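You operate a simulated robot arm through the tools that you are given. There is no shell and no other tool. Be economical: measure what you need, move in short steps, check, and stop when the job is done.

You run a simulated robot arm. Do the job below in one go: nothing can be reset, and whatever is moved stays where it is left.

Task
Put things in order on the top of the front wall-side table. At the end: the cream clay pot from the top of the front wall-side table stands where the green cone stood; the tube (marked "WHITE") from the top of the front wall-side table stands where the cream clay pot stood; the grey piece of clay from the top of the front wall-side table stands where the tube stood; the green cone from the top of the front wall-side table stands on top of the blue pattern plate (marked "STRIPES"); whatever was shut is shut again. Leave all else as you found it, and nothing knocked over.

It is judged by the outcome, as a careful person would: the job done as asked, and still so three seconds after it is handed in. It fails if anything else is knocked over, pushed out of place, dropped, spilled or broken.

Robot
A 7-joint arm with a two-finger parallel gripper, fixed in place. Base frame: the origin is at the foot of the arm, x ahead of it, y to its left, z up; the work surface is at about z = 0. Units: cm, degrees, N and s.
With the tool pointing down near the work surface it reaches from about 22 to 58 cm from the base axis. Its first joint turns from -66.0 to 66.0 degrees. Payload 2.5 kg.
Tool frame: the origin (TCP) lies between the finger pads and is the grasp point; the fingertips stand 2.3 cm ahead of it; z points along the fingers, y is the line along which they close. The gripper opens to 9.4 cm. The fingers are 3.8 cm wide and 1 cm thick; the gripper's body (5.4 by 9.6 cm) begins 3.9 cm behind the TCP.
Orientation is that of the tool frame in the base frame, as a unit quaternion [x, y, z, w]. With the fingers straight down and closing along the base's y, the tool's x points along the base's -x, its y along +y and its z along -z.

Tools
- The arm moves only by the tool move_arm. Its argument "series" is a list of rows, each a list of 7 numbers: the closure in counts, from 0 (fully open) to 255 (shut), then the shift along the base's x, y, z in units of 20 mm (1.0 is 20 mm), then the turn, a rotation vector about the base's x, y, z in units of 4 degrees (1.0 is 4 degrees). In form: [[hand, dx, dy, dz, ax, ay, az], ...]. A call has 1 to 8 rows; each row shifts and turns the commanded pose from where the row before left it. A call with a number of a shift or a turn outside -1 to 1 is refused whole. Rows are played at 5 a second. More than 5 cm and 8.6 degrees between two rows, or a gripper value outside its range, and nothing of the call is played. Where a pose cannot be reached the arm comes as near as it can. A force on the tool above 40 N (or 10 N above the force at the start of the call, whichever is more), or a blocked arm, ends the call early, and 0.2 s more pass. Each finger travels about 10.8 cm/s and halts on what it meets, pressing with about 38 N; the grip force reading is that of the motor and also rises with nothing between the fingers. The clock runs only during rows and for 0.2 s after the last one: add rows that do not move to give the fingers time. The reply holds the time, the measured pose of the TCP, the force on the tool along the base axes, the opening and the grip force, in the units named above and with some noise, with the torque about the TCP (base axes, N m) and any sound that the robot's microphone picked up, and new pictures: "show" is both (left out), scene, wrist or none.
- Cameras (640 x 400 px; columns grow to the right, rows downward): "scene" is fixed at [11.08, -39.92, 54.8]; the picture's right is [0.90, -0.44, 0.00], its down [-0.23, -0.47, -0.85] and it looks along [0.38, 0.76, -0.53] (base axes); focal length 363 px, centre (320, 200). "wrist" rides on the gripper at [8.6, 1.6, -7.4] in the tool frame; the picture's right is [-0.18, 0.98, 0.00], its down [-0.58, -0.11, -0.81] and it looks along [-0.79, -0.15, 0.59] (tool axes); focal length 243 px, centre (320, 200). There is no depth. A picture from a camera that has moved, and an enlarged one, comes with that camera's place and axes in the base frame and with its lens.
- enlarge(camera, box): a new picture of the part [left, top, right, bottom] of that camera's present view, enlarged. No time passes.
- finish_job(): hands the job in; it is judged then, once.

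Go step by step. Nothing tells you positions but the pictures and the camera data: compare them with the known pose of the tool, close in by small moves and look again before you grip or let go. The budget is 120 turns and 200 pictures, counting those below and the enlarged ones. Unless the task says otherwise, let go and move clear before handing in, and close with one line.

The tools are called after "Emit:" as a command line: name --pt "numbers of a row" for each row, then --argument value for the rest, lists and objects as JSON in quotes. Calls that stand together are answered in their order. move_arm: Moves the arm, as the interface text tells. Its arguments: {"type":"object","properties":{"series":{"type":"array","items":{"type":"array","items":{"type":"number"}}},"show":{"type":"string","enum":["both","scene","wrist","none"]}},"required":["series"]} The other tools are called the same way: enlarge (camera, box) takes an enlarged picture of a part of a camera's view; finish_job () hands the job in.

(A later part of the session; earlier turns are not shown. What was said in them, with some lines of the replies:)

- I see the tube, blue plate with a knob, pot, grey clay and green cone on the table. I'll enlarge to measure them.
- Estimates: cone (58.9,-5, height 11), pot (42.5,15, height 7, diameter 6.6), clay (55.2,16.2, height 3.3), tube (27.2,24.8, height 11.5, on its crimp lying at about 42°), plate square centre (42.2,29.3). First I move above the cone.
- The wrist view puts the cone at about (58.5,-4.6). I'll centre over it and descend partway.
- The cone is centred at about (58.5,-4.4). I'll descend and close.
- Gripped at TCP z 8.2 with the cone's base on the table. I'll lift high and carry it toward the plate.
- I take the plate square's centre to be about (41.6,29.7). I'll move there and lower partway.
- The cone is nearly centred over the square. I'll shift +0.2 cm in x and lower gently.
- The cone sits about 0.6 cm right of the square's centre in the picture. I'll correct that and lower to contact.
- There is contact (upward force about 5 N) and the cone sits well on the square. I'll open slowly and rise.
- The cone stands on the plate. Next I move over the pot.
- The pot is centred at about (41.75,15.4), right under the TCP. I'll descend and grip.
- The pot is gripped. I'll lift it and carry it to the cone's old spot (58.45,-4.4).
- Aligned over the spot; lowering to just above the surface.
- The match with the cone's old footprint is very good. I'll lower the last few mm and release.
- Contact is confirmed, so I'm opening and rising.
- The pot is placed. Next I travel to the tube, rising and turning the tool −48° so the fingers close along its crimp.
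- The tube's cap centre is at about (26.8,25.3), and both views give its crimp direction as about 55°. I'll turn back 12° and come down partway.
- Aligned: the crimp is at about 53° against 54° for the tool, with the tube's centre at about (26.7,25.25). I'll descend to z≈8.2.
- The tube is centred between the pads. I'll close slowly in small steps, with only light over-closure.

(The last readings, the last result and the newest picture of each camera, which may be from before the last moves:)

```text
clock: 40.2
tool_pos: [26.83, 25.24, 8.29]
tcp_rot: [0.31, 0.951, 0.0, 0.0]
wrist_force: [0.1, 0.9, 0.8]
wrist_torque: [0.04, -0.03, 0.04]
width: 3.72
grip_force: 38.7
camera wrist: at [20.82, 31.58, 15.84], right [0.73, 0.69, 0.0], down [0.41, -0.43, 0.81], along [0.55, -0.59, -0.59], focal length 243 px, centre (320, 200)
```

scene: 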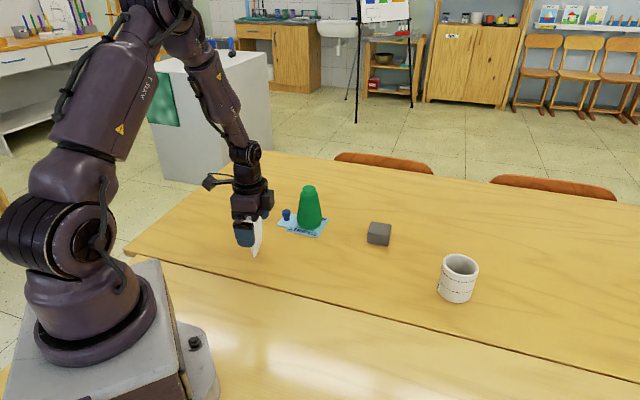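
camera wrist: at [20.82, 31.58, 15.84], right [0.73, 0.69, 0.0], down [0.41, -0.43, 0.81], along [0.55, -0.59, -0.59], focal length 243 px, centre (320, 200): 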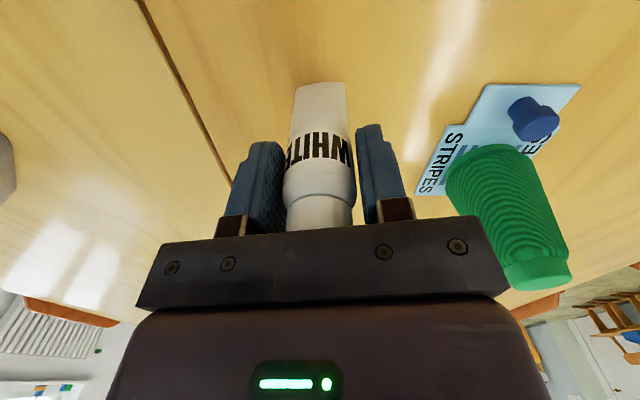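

Gripped at width 3.72. I'll lift and carry it to the pot's old spot.

Emit:
move_arm --pt "158 0 0 0.3 0 0 0" --pt "158 0 0 0.7 0 0 0" --pt "158 0 0 1 0 0 0" --pt "158 0.7 -0.4 0.5 0 0 0" --pt "158 0.9 -0.6 0 0 0 0" --pt "158 0.9 -0.6 0 0 0 0" --pt "158 0.9 -0.6 0 0 0 0" --pt "158 0.9 -0.6 0 0 0 0" --show "scene"

Emit:
move_arm --pt "158 0.9 -0.6 0 0 0 0" --pt "158 0.9 -0.6 0 0 0 0" --pt "158 0.9 -0.6 0 0 0 0" --pt "158 0.5 -0.33 0 0 0 0" --pt "158 0 0 0 0 0 0" --show "both"

```text
clock: 42.0
tool_pos: [35.32, 19.65, 13.35]
tcp_rot: [0.309, 0.951, 0.0, 0.0]
wrist_force: [-0.3, 1.0, -0.7]
wrist_torque: [0.01, -0.02, 0.01]
width: 3.74
grip_force: 38.3
```

scene: 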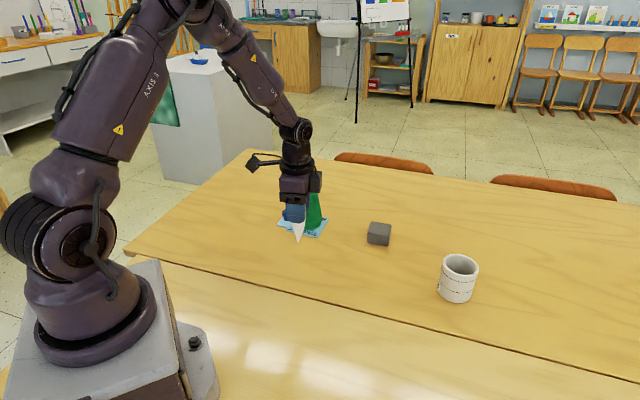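

```text
clock: 43.2
tool_pos: [41.66, 15.44, 13.47]
tcp_rot: [0.309, 0.951, 0.0, 0.0]
wrist_force: [-0.5, -0.6, -0.5]
wrist_torque: [0.0, 0.01, 0.03]
width: 3.73
grip_force: 37.5
camera wrist: at [35.81, 21.85, 20.98], right [0.73, 0.69, 0.0], down [0.41, -0.43, 0.81], along [0.55, -0.59, -0.59], focal length 243 px, centre (320, 200)
```

scene: 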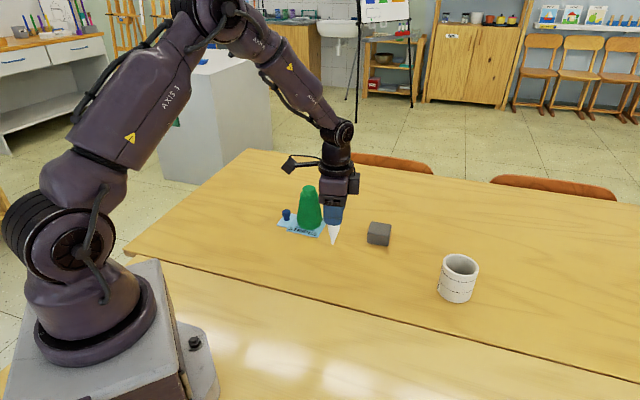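
wrist: 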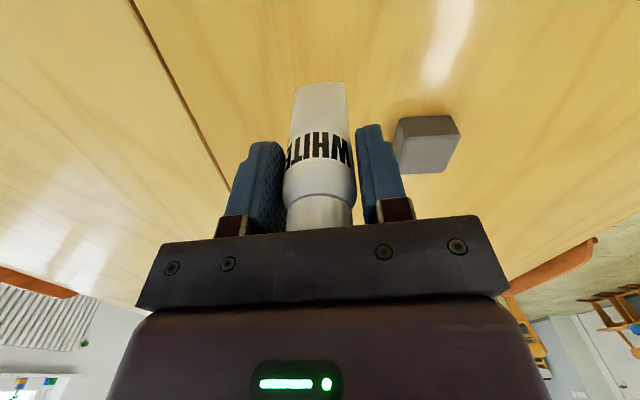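

Over the spot with the tube upright. Lowering to just above the surface.

Emit:
move_arm --pt "158 0.1 0 -0.8 0 0 0" --pt "158 0 0 -0.8 0 0 0" --pt "158 0 0 -0.7 0 0 0" --pt "158 0 0 -0.15 0 0 0" --pt "158 0 0 0 0 0 0" --show "scene"

Emit:
enlarge --camera "scene" --box '[220, 180, 420, 305]'

```text
clock: 44.4
tool_pos: [42.0, 15.36, 8.42]
tcp_rot: [0.309, 0.951, 0.0, 0.0]
wrist_force: [-0.2, 0.0, -1.9]
wrist_torque: [0.02, 0.0, 0.01]
width: 3.72
grip_force: 37.9
```

scene: 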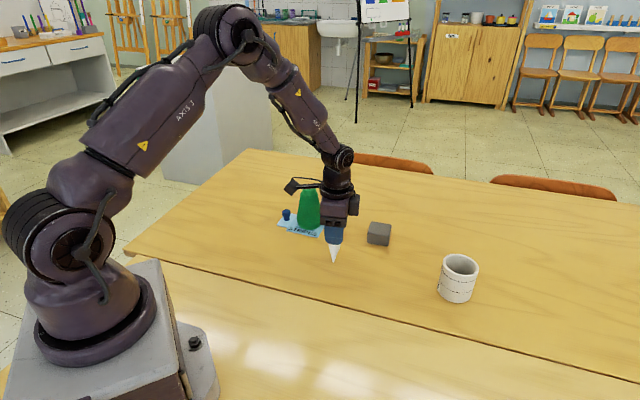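

```text
3.20 times, centred on (320, 242) of scene
camera zoom: at [11.08, -39.92, 54.8], right [0.9, -0.44, 0.0], down [-0.23, -0.47, -0.85], along [0.38, 0.76, -0.53], focal length 1163 px, centre (320, 64)
```

zoom: 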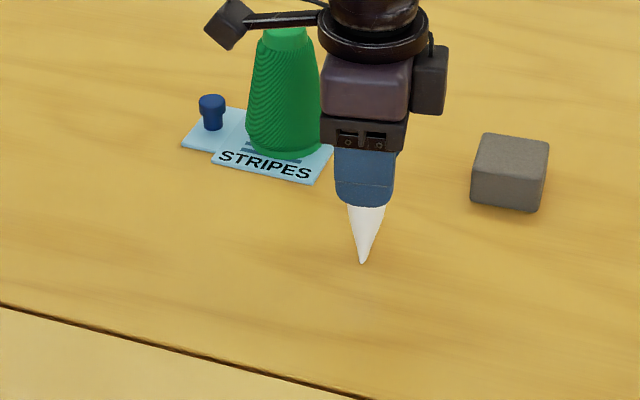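

The position matches. I'll lower to contact in small increments.

Emit:
move_arm --pt "158 0 0 -0.04 0 0 0" --pt "158 0 0 -0.04 0 0 0" --pt "158 0 0 0 0 0 0" --show "none"

```text
clock: 45.2
tool_pos: [42.03, 15.38, 8.16]
tcp_rot: [0.309, 0.951, -0.001, -0.001]
wrist_force: [-3.8, -1.1, 10.0]
wrist_torque: [-0.13, 0.24, 0.04]
width: 3.69
grip_force: 38.3
```

Contact is at 10 N; I'll relieve it a little before releasing.

Emit:
move_arm --pt "158 0 0 0.03 0 0 0" --pt "158 0 0 0 0 0 0" --show "wrist"

```text
clock: 45.8
tool_pos: [41.89, 15.26, 8.28]
tcp_rot: [0.309, 0.951, 0.0, 0.0]
wrist_force: [0.5, -0.8, -0.4]
wrist_torque: [-0.02, -0.06, 0.01]
width: 3.68
grip_force: 37.9
camera wrist: at [35.92, 21.77, 15.85], right [0.73, 0.69, 0.0], down [0.41, -0.43, 0.81], along [0.55, -0.59, -0.59], focal length 243 px, centre (320, 200)
```

wrist: 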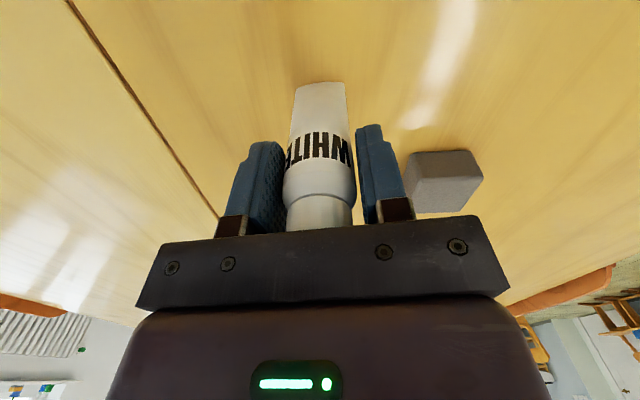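

Emit:
move_arm --pt "158 0 0 -0.015 0 0 0" --pt "158 0 0 0 0 0 0" --pt "148 0 0 0 0 0 0" --pt "140 0 0 0 0 0 0" --pt "130 0 0 0 0 0 0" --pt "110 0 0 0 0 0 0" --pt "80 0 0 0 0 0 0" --pt "40 0 0 0 0 0 0" --show "both"

```text
clock: 47.6
tool_pos: [41.87, 15.38, 8.29]
tcp_rot: [0.308, 0.951, 0.0, 0.0]
wrist_force: [-0.6, -0.3, 0.2]
wrist_torque: [0.0, 0.0, 0.0]
width: 7.9
grip_force: 0.0
camera wrist: at [35.89, 21.77, 15.82], right [0.73, 0.69, 0.0], down [0.41, -0.43, 0.81], along [0.55, -0.59, -0.59], focal length 243 px, centre (320, 200)
```

scene: 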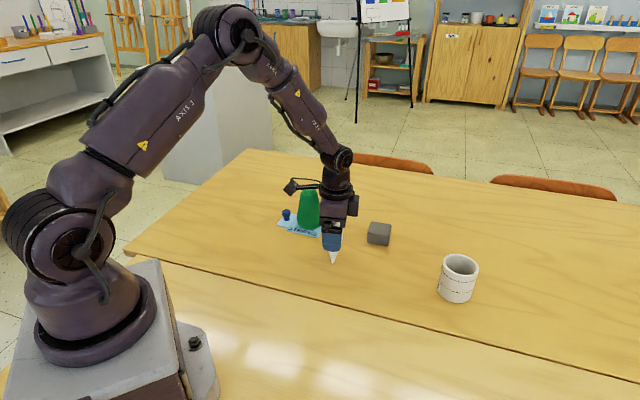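
wrist: 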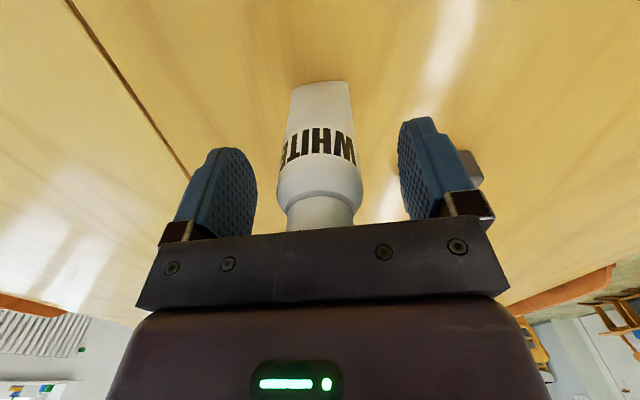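

The tube stands free and upright. Opening fully and rising clear.

Emit:
move_arm --pt "0 0 0 0 0 0 0" --pt "0 0 0 0.5 0 0 0" --pt "0 0 0 1 0 0 0" --pt "0 0 0 1 0 0 0" --pt "0 0 0 1 0 0 0" --pt "0 0 0 1 0 0 0" --pt "0 0 0 0.5 0 0 0" --pt "0 0 0 0 0 0 0" --show "both"

Emit:
enlarge --camera "scene" --box '[220, 180, 420, 305]'

```text
clock: 49.4
tool_pos: [42.02, 15.32, 18.34]
tcp_rot: [0.308, 0.951, 0.0, 0.0]
wrist_force: [0.5, -0.5, -0.4]
wrist_torque: [-0.01, 0.0, 0.0]
width: 9.4
grip_force: 0.0
camera wrist: at [35.95, 21.77, 25.92], right [0.73, 0.69, 0.0], down [0.41, -0.43, 0.81], along [0.55, -0.59, -0.59], focal length 243 px, centre (320, 200)
```

scene: 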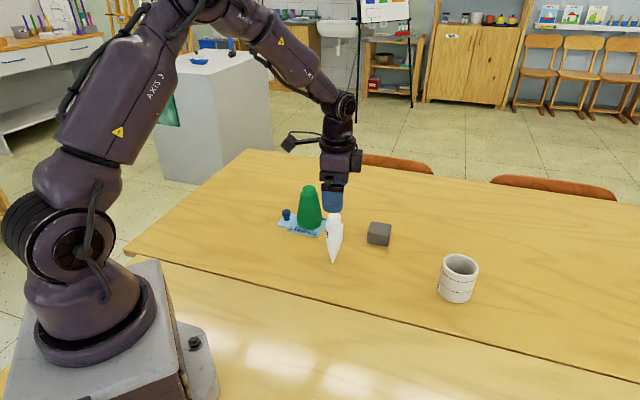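
wrist: 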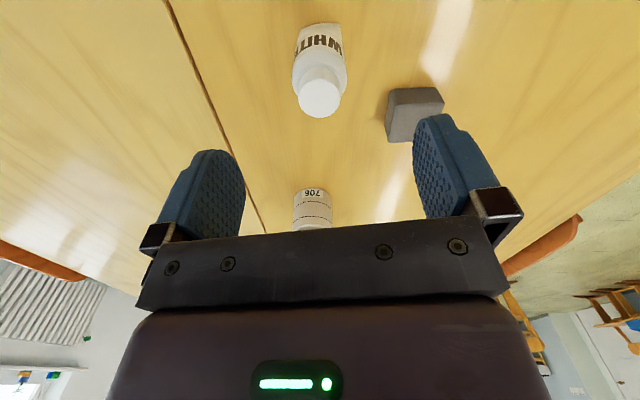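

```text
3.20 times, centred on (320, 242) of scene
camera zoom: at [11.08, -39.92, 54.8], right [0.9, -0.44, 0.0], down [-0.23, -0.47, -0.85], along [0.38, 0.76, -0.53], focal length 1163 px, centre (320, 64)
```

zoom: 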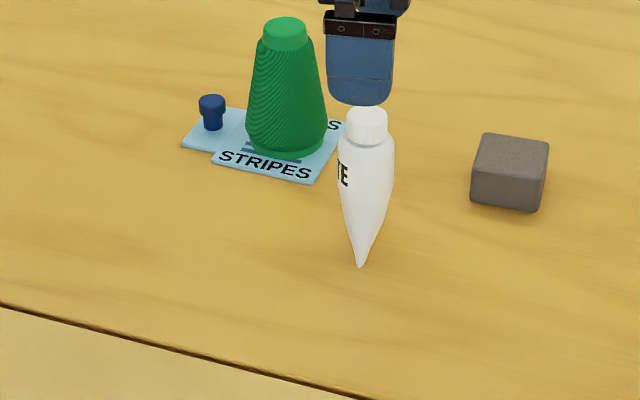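

The tube stands. Now the clay: its estimated centre is (54.8,16.6), a square with edges at about ±45°. I'll go over it and turn −8°.

Emit:
move_arm --pt "0 1 0.1 0 0 0 -1" --pt "0 1 0.1 0 0 0 -1" --pt "0 1 0.1 0 0 0 0" --pt "0 1 0.1 0 0 0 0" --pt "0 1 0.1 -0.7 0 0 0" --pt "0 1 0.1 -0.9 0 0 0" --pt "0 0.4 0.1 -0.9 0 0 0" --pt "0 0 0 -0.8 0 0 0" --show "both"

Emit:
enlarge --camera "wrist" --box '[220, 0, 420, 125]'

```text
clock: 51.2
tool_pos: [54.72, 16.78, 11.62]
tcp_rot: [0.374, 0.927, 0.0, 0.0]
wrist_force: [-0.9, 0.0, 0.0]
wrist_torque: [0.01, 0.01, 0.02]
width: 9.42
grip_force: 0.0
camera wrist: at [49.68, 23.98, 19.14], right [0.82, 0.58, 0.0], down [0.34, -0.48, 0.81], along [0.47, -0.66, -0.59], focal length 243 px, centre (320, 200)
```

scene: 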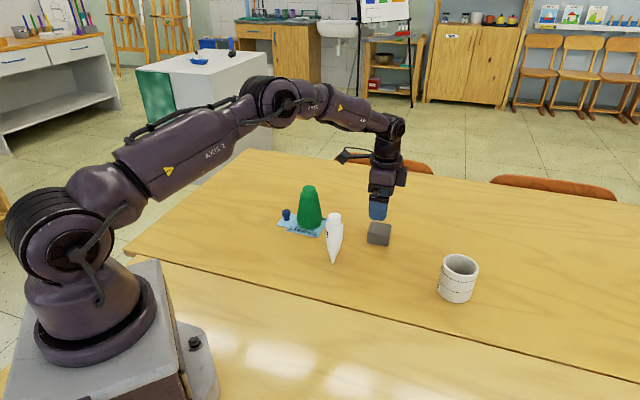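
wrist: 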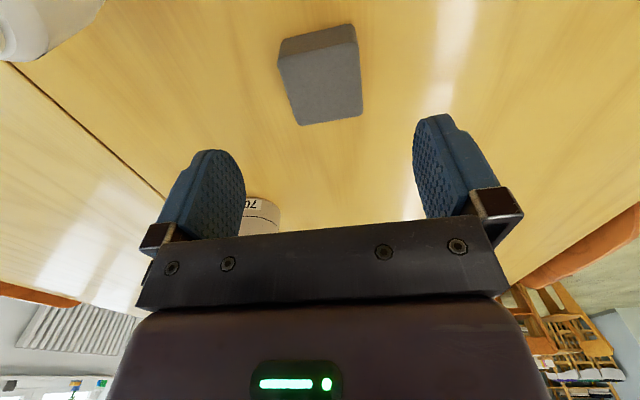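

```text
3.20 times, centred on (320, 62) of wrist
camera zoom: at [49.68, 23.98, 19.14], right [0.82, 0.58, 0.0], down [0.34, -0.48, 0.81], along [0.47, -0.66, -0.59], focal length 776 px, centre (320, 640)
```

zoom: 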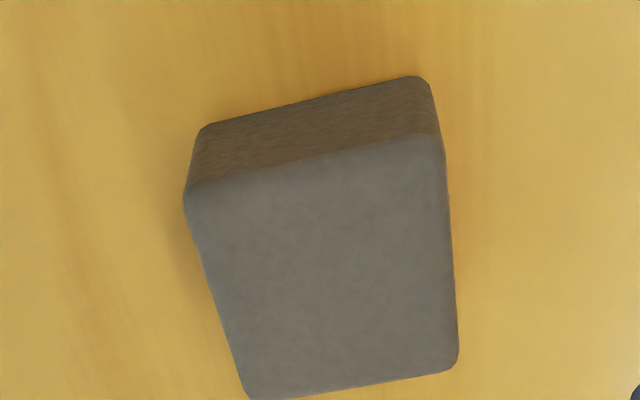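

Clay refined: centre (55.1,16.85), side 5.0, edge at 45.6° (tool 46°). I'll shift and descend to z≈3.

Emit:
move_arm --pt "0 0.2 0.04 -0.8 0 0 0" --pt "0 0 0 -0.8 0 0 0" --pt "0 0 0 -0.8 0 0 0" --pt "0 0 0 -0.8 0 0 0" --pt "0 0 0 -0.6 0 0 0" --pt "0 0 0 -0.5 0 0 0" --pt "0 0 0 0 0 0 0" --show "wrist"

```text
clock: 52.8
tool_pos: [55.06, 16.85, 3.07]
tcp_rot: [0.375, 0.927, 0.0, 0.0]
wrist_force: [-1.1, -0.3, -0.6]
wrist_torque: [0.02, 0.0, 0.02]
width: 9.4
grip_force: 0.1
camera wrist: at [50.09, 23.98, 10.63], right [0.81, 0.58, 0.0], down [0.34, -0.48, 0.81], along [0.47, -0.66, -0.59], focal length 243 px, centre (320, 200)
```

wrist: 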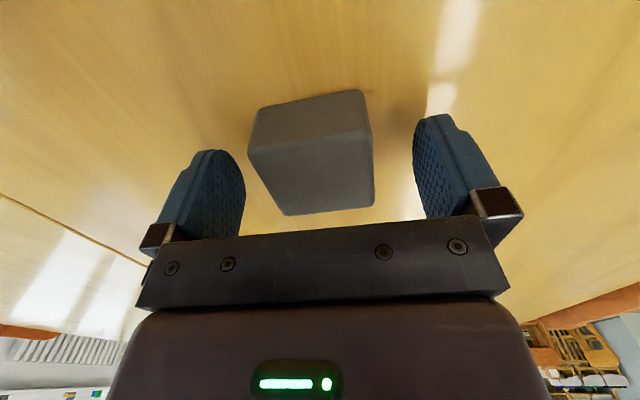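

Emit:
move_arm --pt "80 0 0 0 0 0 0" --pt "105 0 0 0 0 0 0" --pt "112 0 0 0 0 0 0" --pt "118 0 0 0 0 0 0" --pt "124 0 0 0 0 0 0" --pt "130 0 0 0 0 0 0" --pt "130 0 0 0 0 0 0" --show "wrist"

```text
clock: 54.4
tool_pos: [55.12, 16.83, 3.15]
tcp_rot: [0.375, 0.927, 0.0, 0.0]
wrist_force: [-0.7, -0.8, 0.3]
wrist_torque: [-0.04, 0.0, -0.01]
width: 5.16
grip_force: 37.9
camera wrist: at [50.08, 23.98, 10.65], right [0.81, 0.58, 0.0], down [0.34, -0.48, 0.81], along [0.47, -0.66, -0.59], focal length 243 px, centre (320, 200)
```

wrist: 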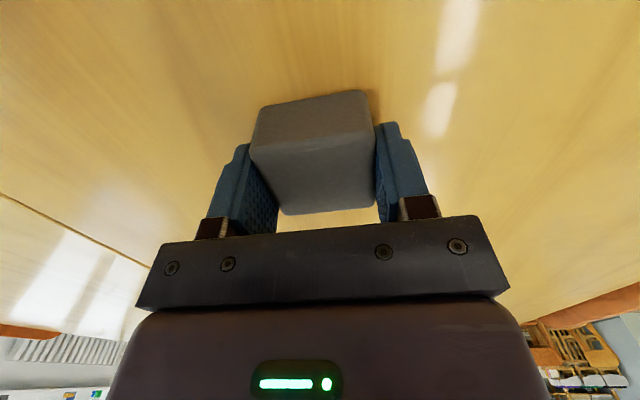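

The clay is gripped. I'll lift high above the other items and carry it to the tube's old spot (26.65,25.3).

Emit:
move_arm --pt "130 0 0 0.4 0 0 0" --pt "130 0 0 1 0 0 0" --pt "130 0 0 1 0 0 0" --pt "130 0 0 1 0 0 0" --pt "130 0 0 1 0 0 0" --pt "130 0 0 1 0 0 0" --pt "130 0 0 1 0 0 0" --pt "130 0 0 1 0 0 0" --show "scene"

Emit:
move_arm --pt "130 -1 0.3 0.7 0 0 0" --pt "130 -1 0.3 0 0 0 0" --pt "130 -1 0.3 0 0 0 0" --pt "130 -1 0.3 0 0 0 0" --pt "130 -1 0.3 0 0 0 0" --pt "130 -1 0.3 0 0 0 0" --pt "130 -1 0.3 0 0 0 0" --pt "130 -1 0.3 0 0 0 0" --show "none"

Emit:
move_arm --pt "130 -1 0.3 0 0 0 0" --pt "130 -1 0.3 0 0 0 0" --pt "130 -1 0.3 0 0 0 0" --pt "130 -1 0.3 0 0 0 0" --pt "130 -1 0.3 0 0 0 0" --pt "130 -1 0.3 0 0 0 0" --pt "130 -0.2 0.03 0 0 0 0" --pt "130 0 0 0 0 0 0" --show "scene"

```text
clock: 56.2
tool_pos: [55.23, 16.98, 17.74]
tcp_rot: [0.374, 0.927, 0.0, 0.001]
wrist_force: [-0.5, 0.2, -2.1]
wrist_torque: [-0.01, -0.03, -0.01]
width: 5.19
grip_force: 37.5
```

scene: 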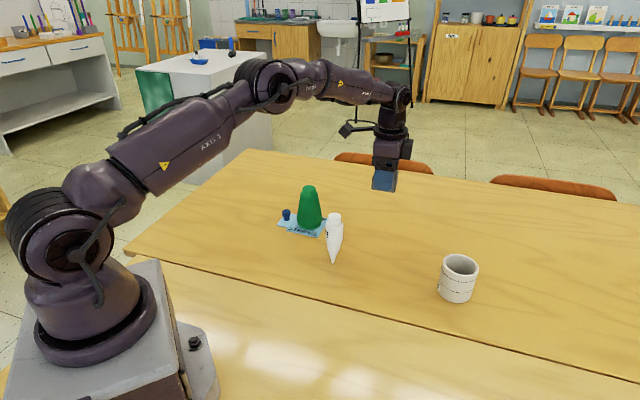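

```text
clock: 58.0
tool_pos: [39.05, 21.55, 19.41]
tcp_rot: [0.375, 0.927, 0.0, 0.001]
wrist_force: [0.3, 0.5, -0.9]
wrist_torque: [0.01, 0.03, 0.03]
width: 5.16
grip_force: 37.8
```

```text
clock: 59.8
tool_pos: [26.69, 25.32, 19.35]
tcp_rot: [0.375, 0.927, 0.0, 0.0]
wrist_force: [0.1, -0.5, -1.9]
wrist_torque: [-0.01, -0.03, 0.02]
width: 5.18
grip_force: 38.0
```

scene: 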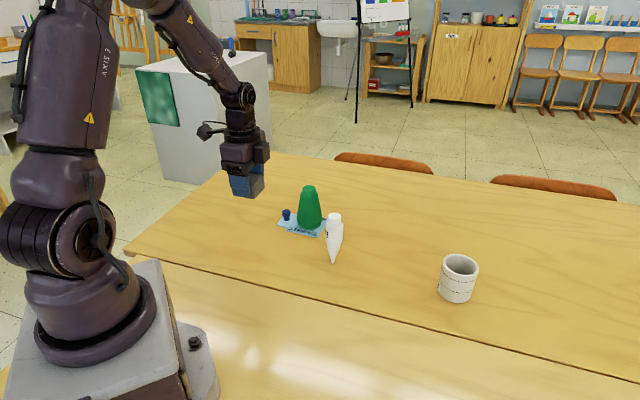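

Over the target; lowering to just above the table.

Emit:
move_arm --pt "130 0 0 -1 0 0 0" --pt "130 0 0 -1 0 0 0" --pt "130 0 0 -1 0 0 0" --pt "130 0 0 -1 0 0 0" --pt "130 0 0 -1 0 0 0" --pt "130 0 0 -1 0 0 0" --pt "130 0 0 -1 0 0 0" --pt "130 0 0 -0.9 0 0 0" --show "scene"

Emit:
move_arm --pt "130 0 0 -0.08 0 0 0" --pt "130 0 0 -0.05 0 0 0" --pt "130 0 0 0 0 0 0" --show "none"

```text
clock: 61.6
tool_pos: [26.72, 25.23, 3.54]
tcp_rot: [0.375, 0.927, 0.001, -0.001]
wrist_force: [-0.1, 0.4, -1.1]
wrist_torque: [0.01, -0.03, -0.02]
width: 5.17
grip_force: 38.5
```

scene: 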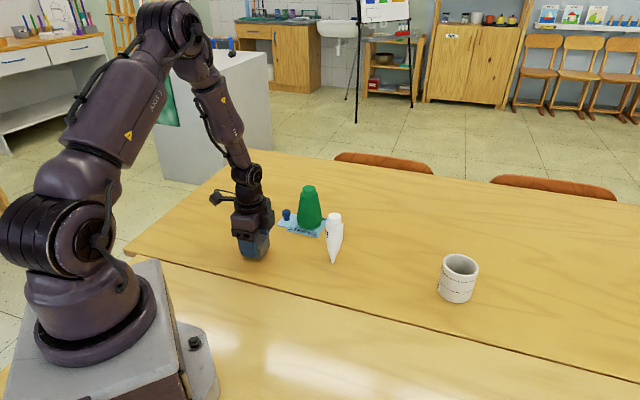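

```text
clock: 62.4
tool_pos: [26.66, 25.37, 3.25]
tcp_rot: [0.375, 0.927, 0.0, 0.0]
wrist_force: [0.9, 0.5, -1.3]
wrist_torque: [0.0, 0.03, 0.08]
width: 5.15
grip_force: 38.1
```

Not yet in contact; lowering a bit more.

Emit:
move_arm --pt "130 0 0 -0.04 0 0 0" --pt "130 0 0 -0.03 0 0 0" --pt "130 0 0 0 0 0 0" --show "none"

```text
clock: 63.2
tool_pos: [26.66, 25.31, 3.13]
tcp_rot: [0.375, 0.927, 0.001, 0.001]
wrist_force: [-0.5, 0.8, -1.3]
wrist_torque: [0.0, 0.03, 0.0]
width: 5.17
grip_force: 37.8
```

Emit:
move_arm --pt "130 0 0 -0.03 0 0 0" --pt "130 0 0 -0.02 0 0 0" --pt "130 0 0 0 0 0 0" --show "none"

```text
clock: 64.0
tool_pos: [26.81, 25.27, 3.12]
tcp_rot: [0.375, 0.927, 0.0, 0.001]
wrist_force: [-9.0, -6.1, 33.7]
wrist_torque: [-0.38, 0.05, -0.11]
width: 5.17
grip_force: 37.6
```

Firm contact; easing up slightly, then releasing and rising.

Emit:
move_arm --pt "130 0 0 0.03 0 0 0" --pt "130 0 0 0 0 0 0" --pt "110 0 0 0 0 0 0" --pt "90 0 0 0 0 0 0" --pt "40 0 0 0 0 0 0" --pt "0 0 0 0 0 0 0" --pt "0 0 0 0.5 0 0 0" --pt "0 0 0 1 0 0 0" --show "none"

Emit:
move_arm --pt "0 0 0 1 0 0 0" --pt "0 0 0 1 0 0 0" --pt "0 0 0 1 0 0 0" --pt "0 0 0 1 0 0 0" --pt "0 0 0 1 0 0 0" --pt "0 0 0 1 0 0 0" --pt "0 0 0 0 0 0 0" --show "both"

Emit:
enlarge --camera "scene" --box '[220, 180, 420, 305]'

```text
clock: 65.8
tool_pos: [26.73, 25.25, 6.06]
tcp_rot: [0.374, 0.927, 0.0, 0.0]
wrist_force: [-0.5, 0.4, -0.4]
wrist_torque: [0.01, 0.01, 0.02]
width: 9.41
grip_force: 0.1
```

```text
clock: 67.4
tool_pos: [26.7, 25.19, 18.04]
tcp_rot: [0.375, 0.927, 0.001, 0.0]
wrist_force: [-1.2, 0.5, -0.6]
wrist_torque: [0.0, -0.01, 0.03]
width: 9.4
grip_force: 0.0
camera wrist: at [21.69, 32.43, 25.57], right [0.82, 0.58, 0.0], down [0.34, -0.48, 0.81], along [0.47, -0.66, -0.59], focal length 243 px, centre (320, 200)
```

scene: 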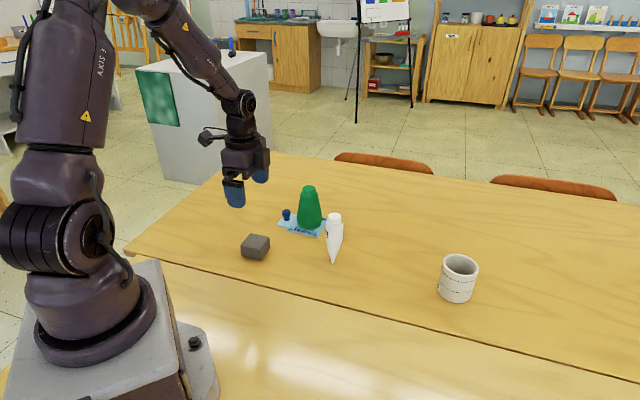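
wrist: 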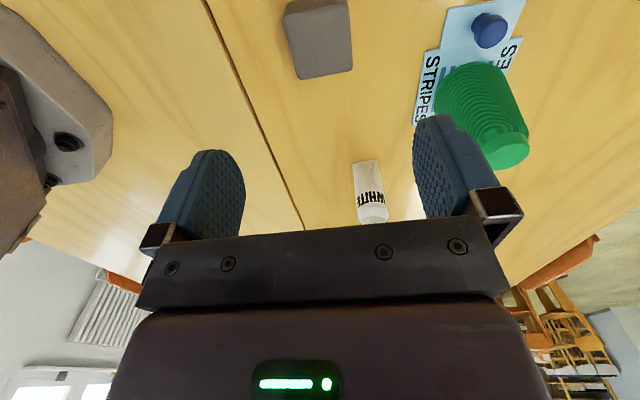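

```text
3.20 times, centred on (320, 242) of scene
camera zoom: at [11.08, -39.92, 54.8], right [0.9, -0.44, 0.0], down [-0.23, -0.47, -0.85], along [0.38, 0.76, -0.53], focal length 1163 px, centre (320, 64)
```

zoom: 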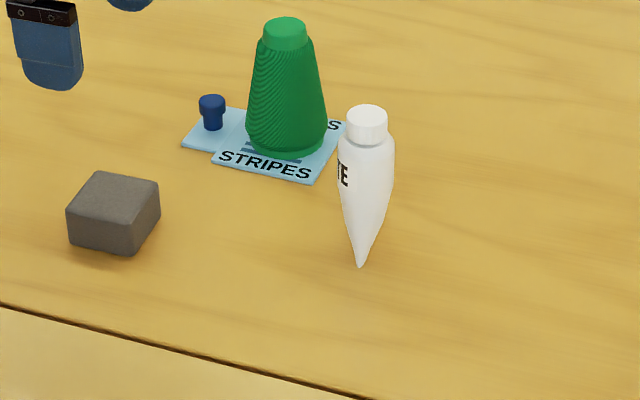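

All four pieces are upright in their places and the gripper is clear, so I'm handing in.

Emit:
finish_job

```text
The job is handed in.
```

The job is handed in: the cone is on the STRIPES plate, the pot is where the cone stood, the tube is where the pot stood, and the clay is where the tube stood. All are upright, nothing else was disturbed, and I opened nothing, so nothing needed shutting.
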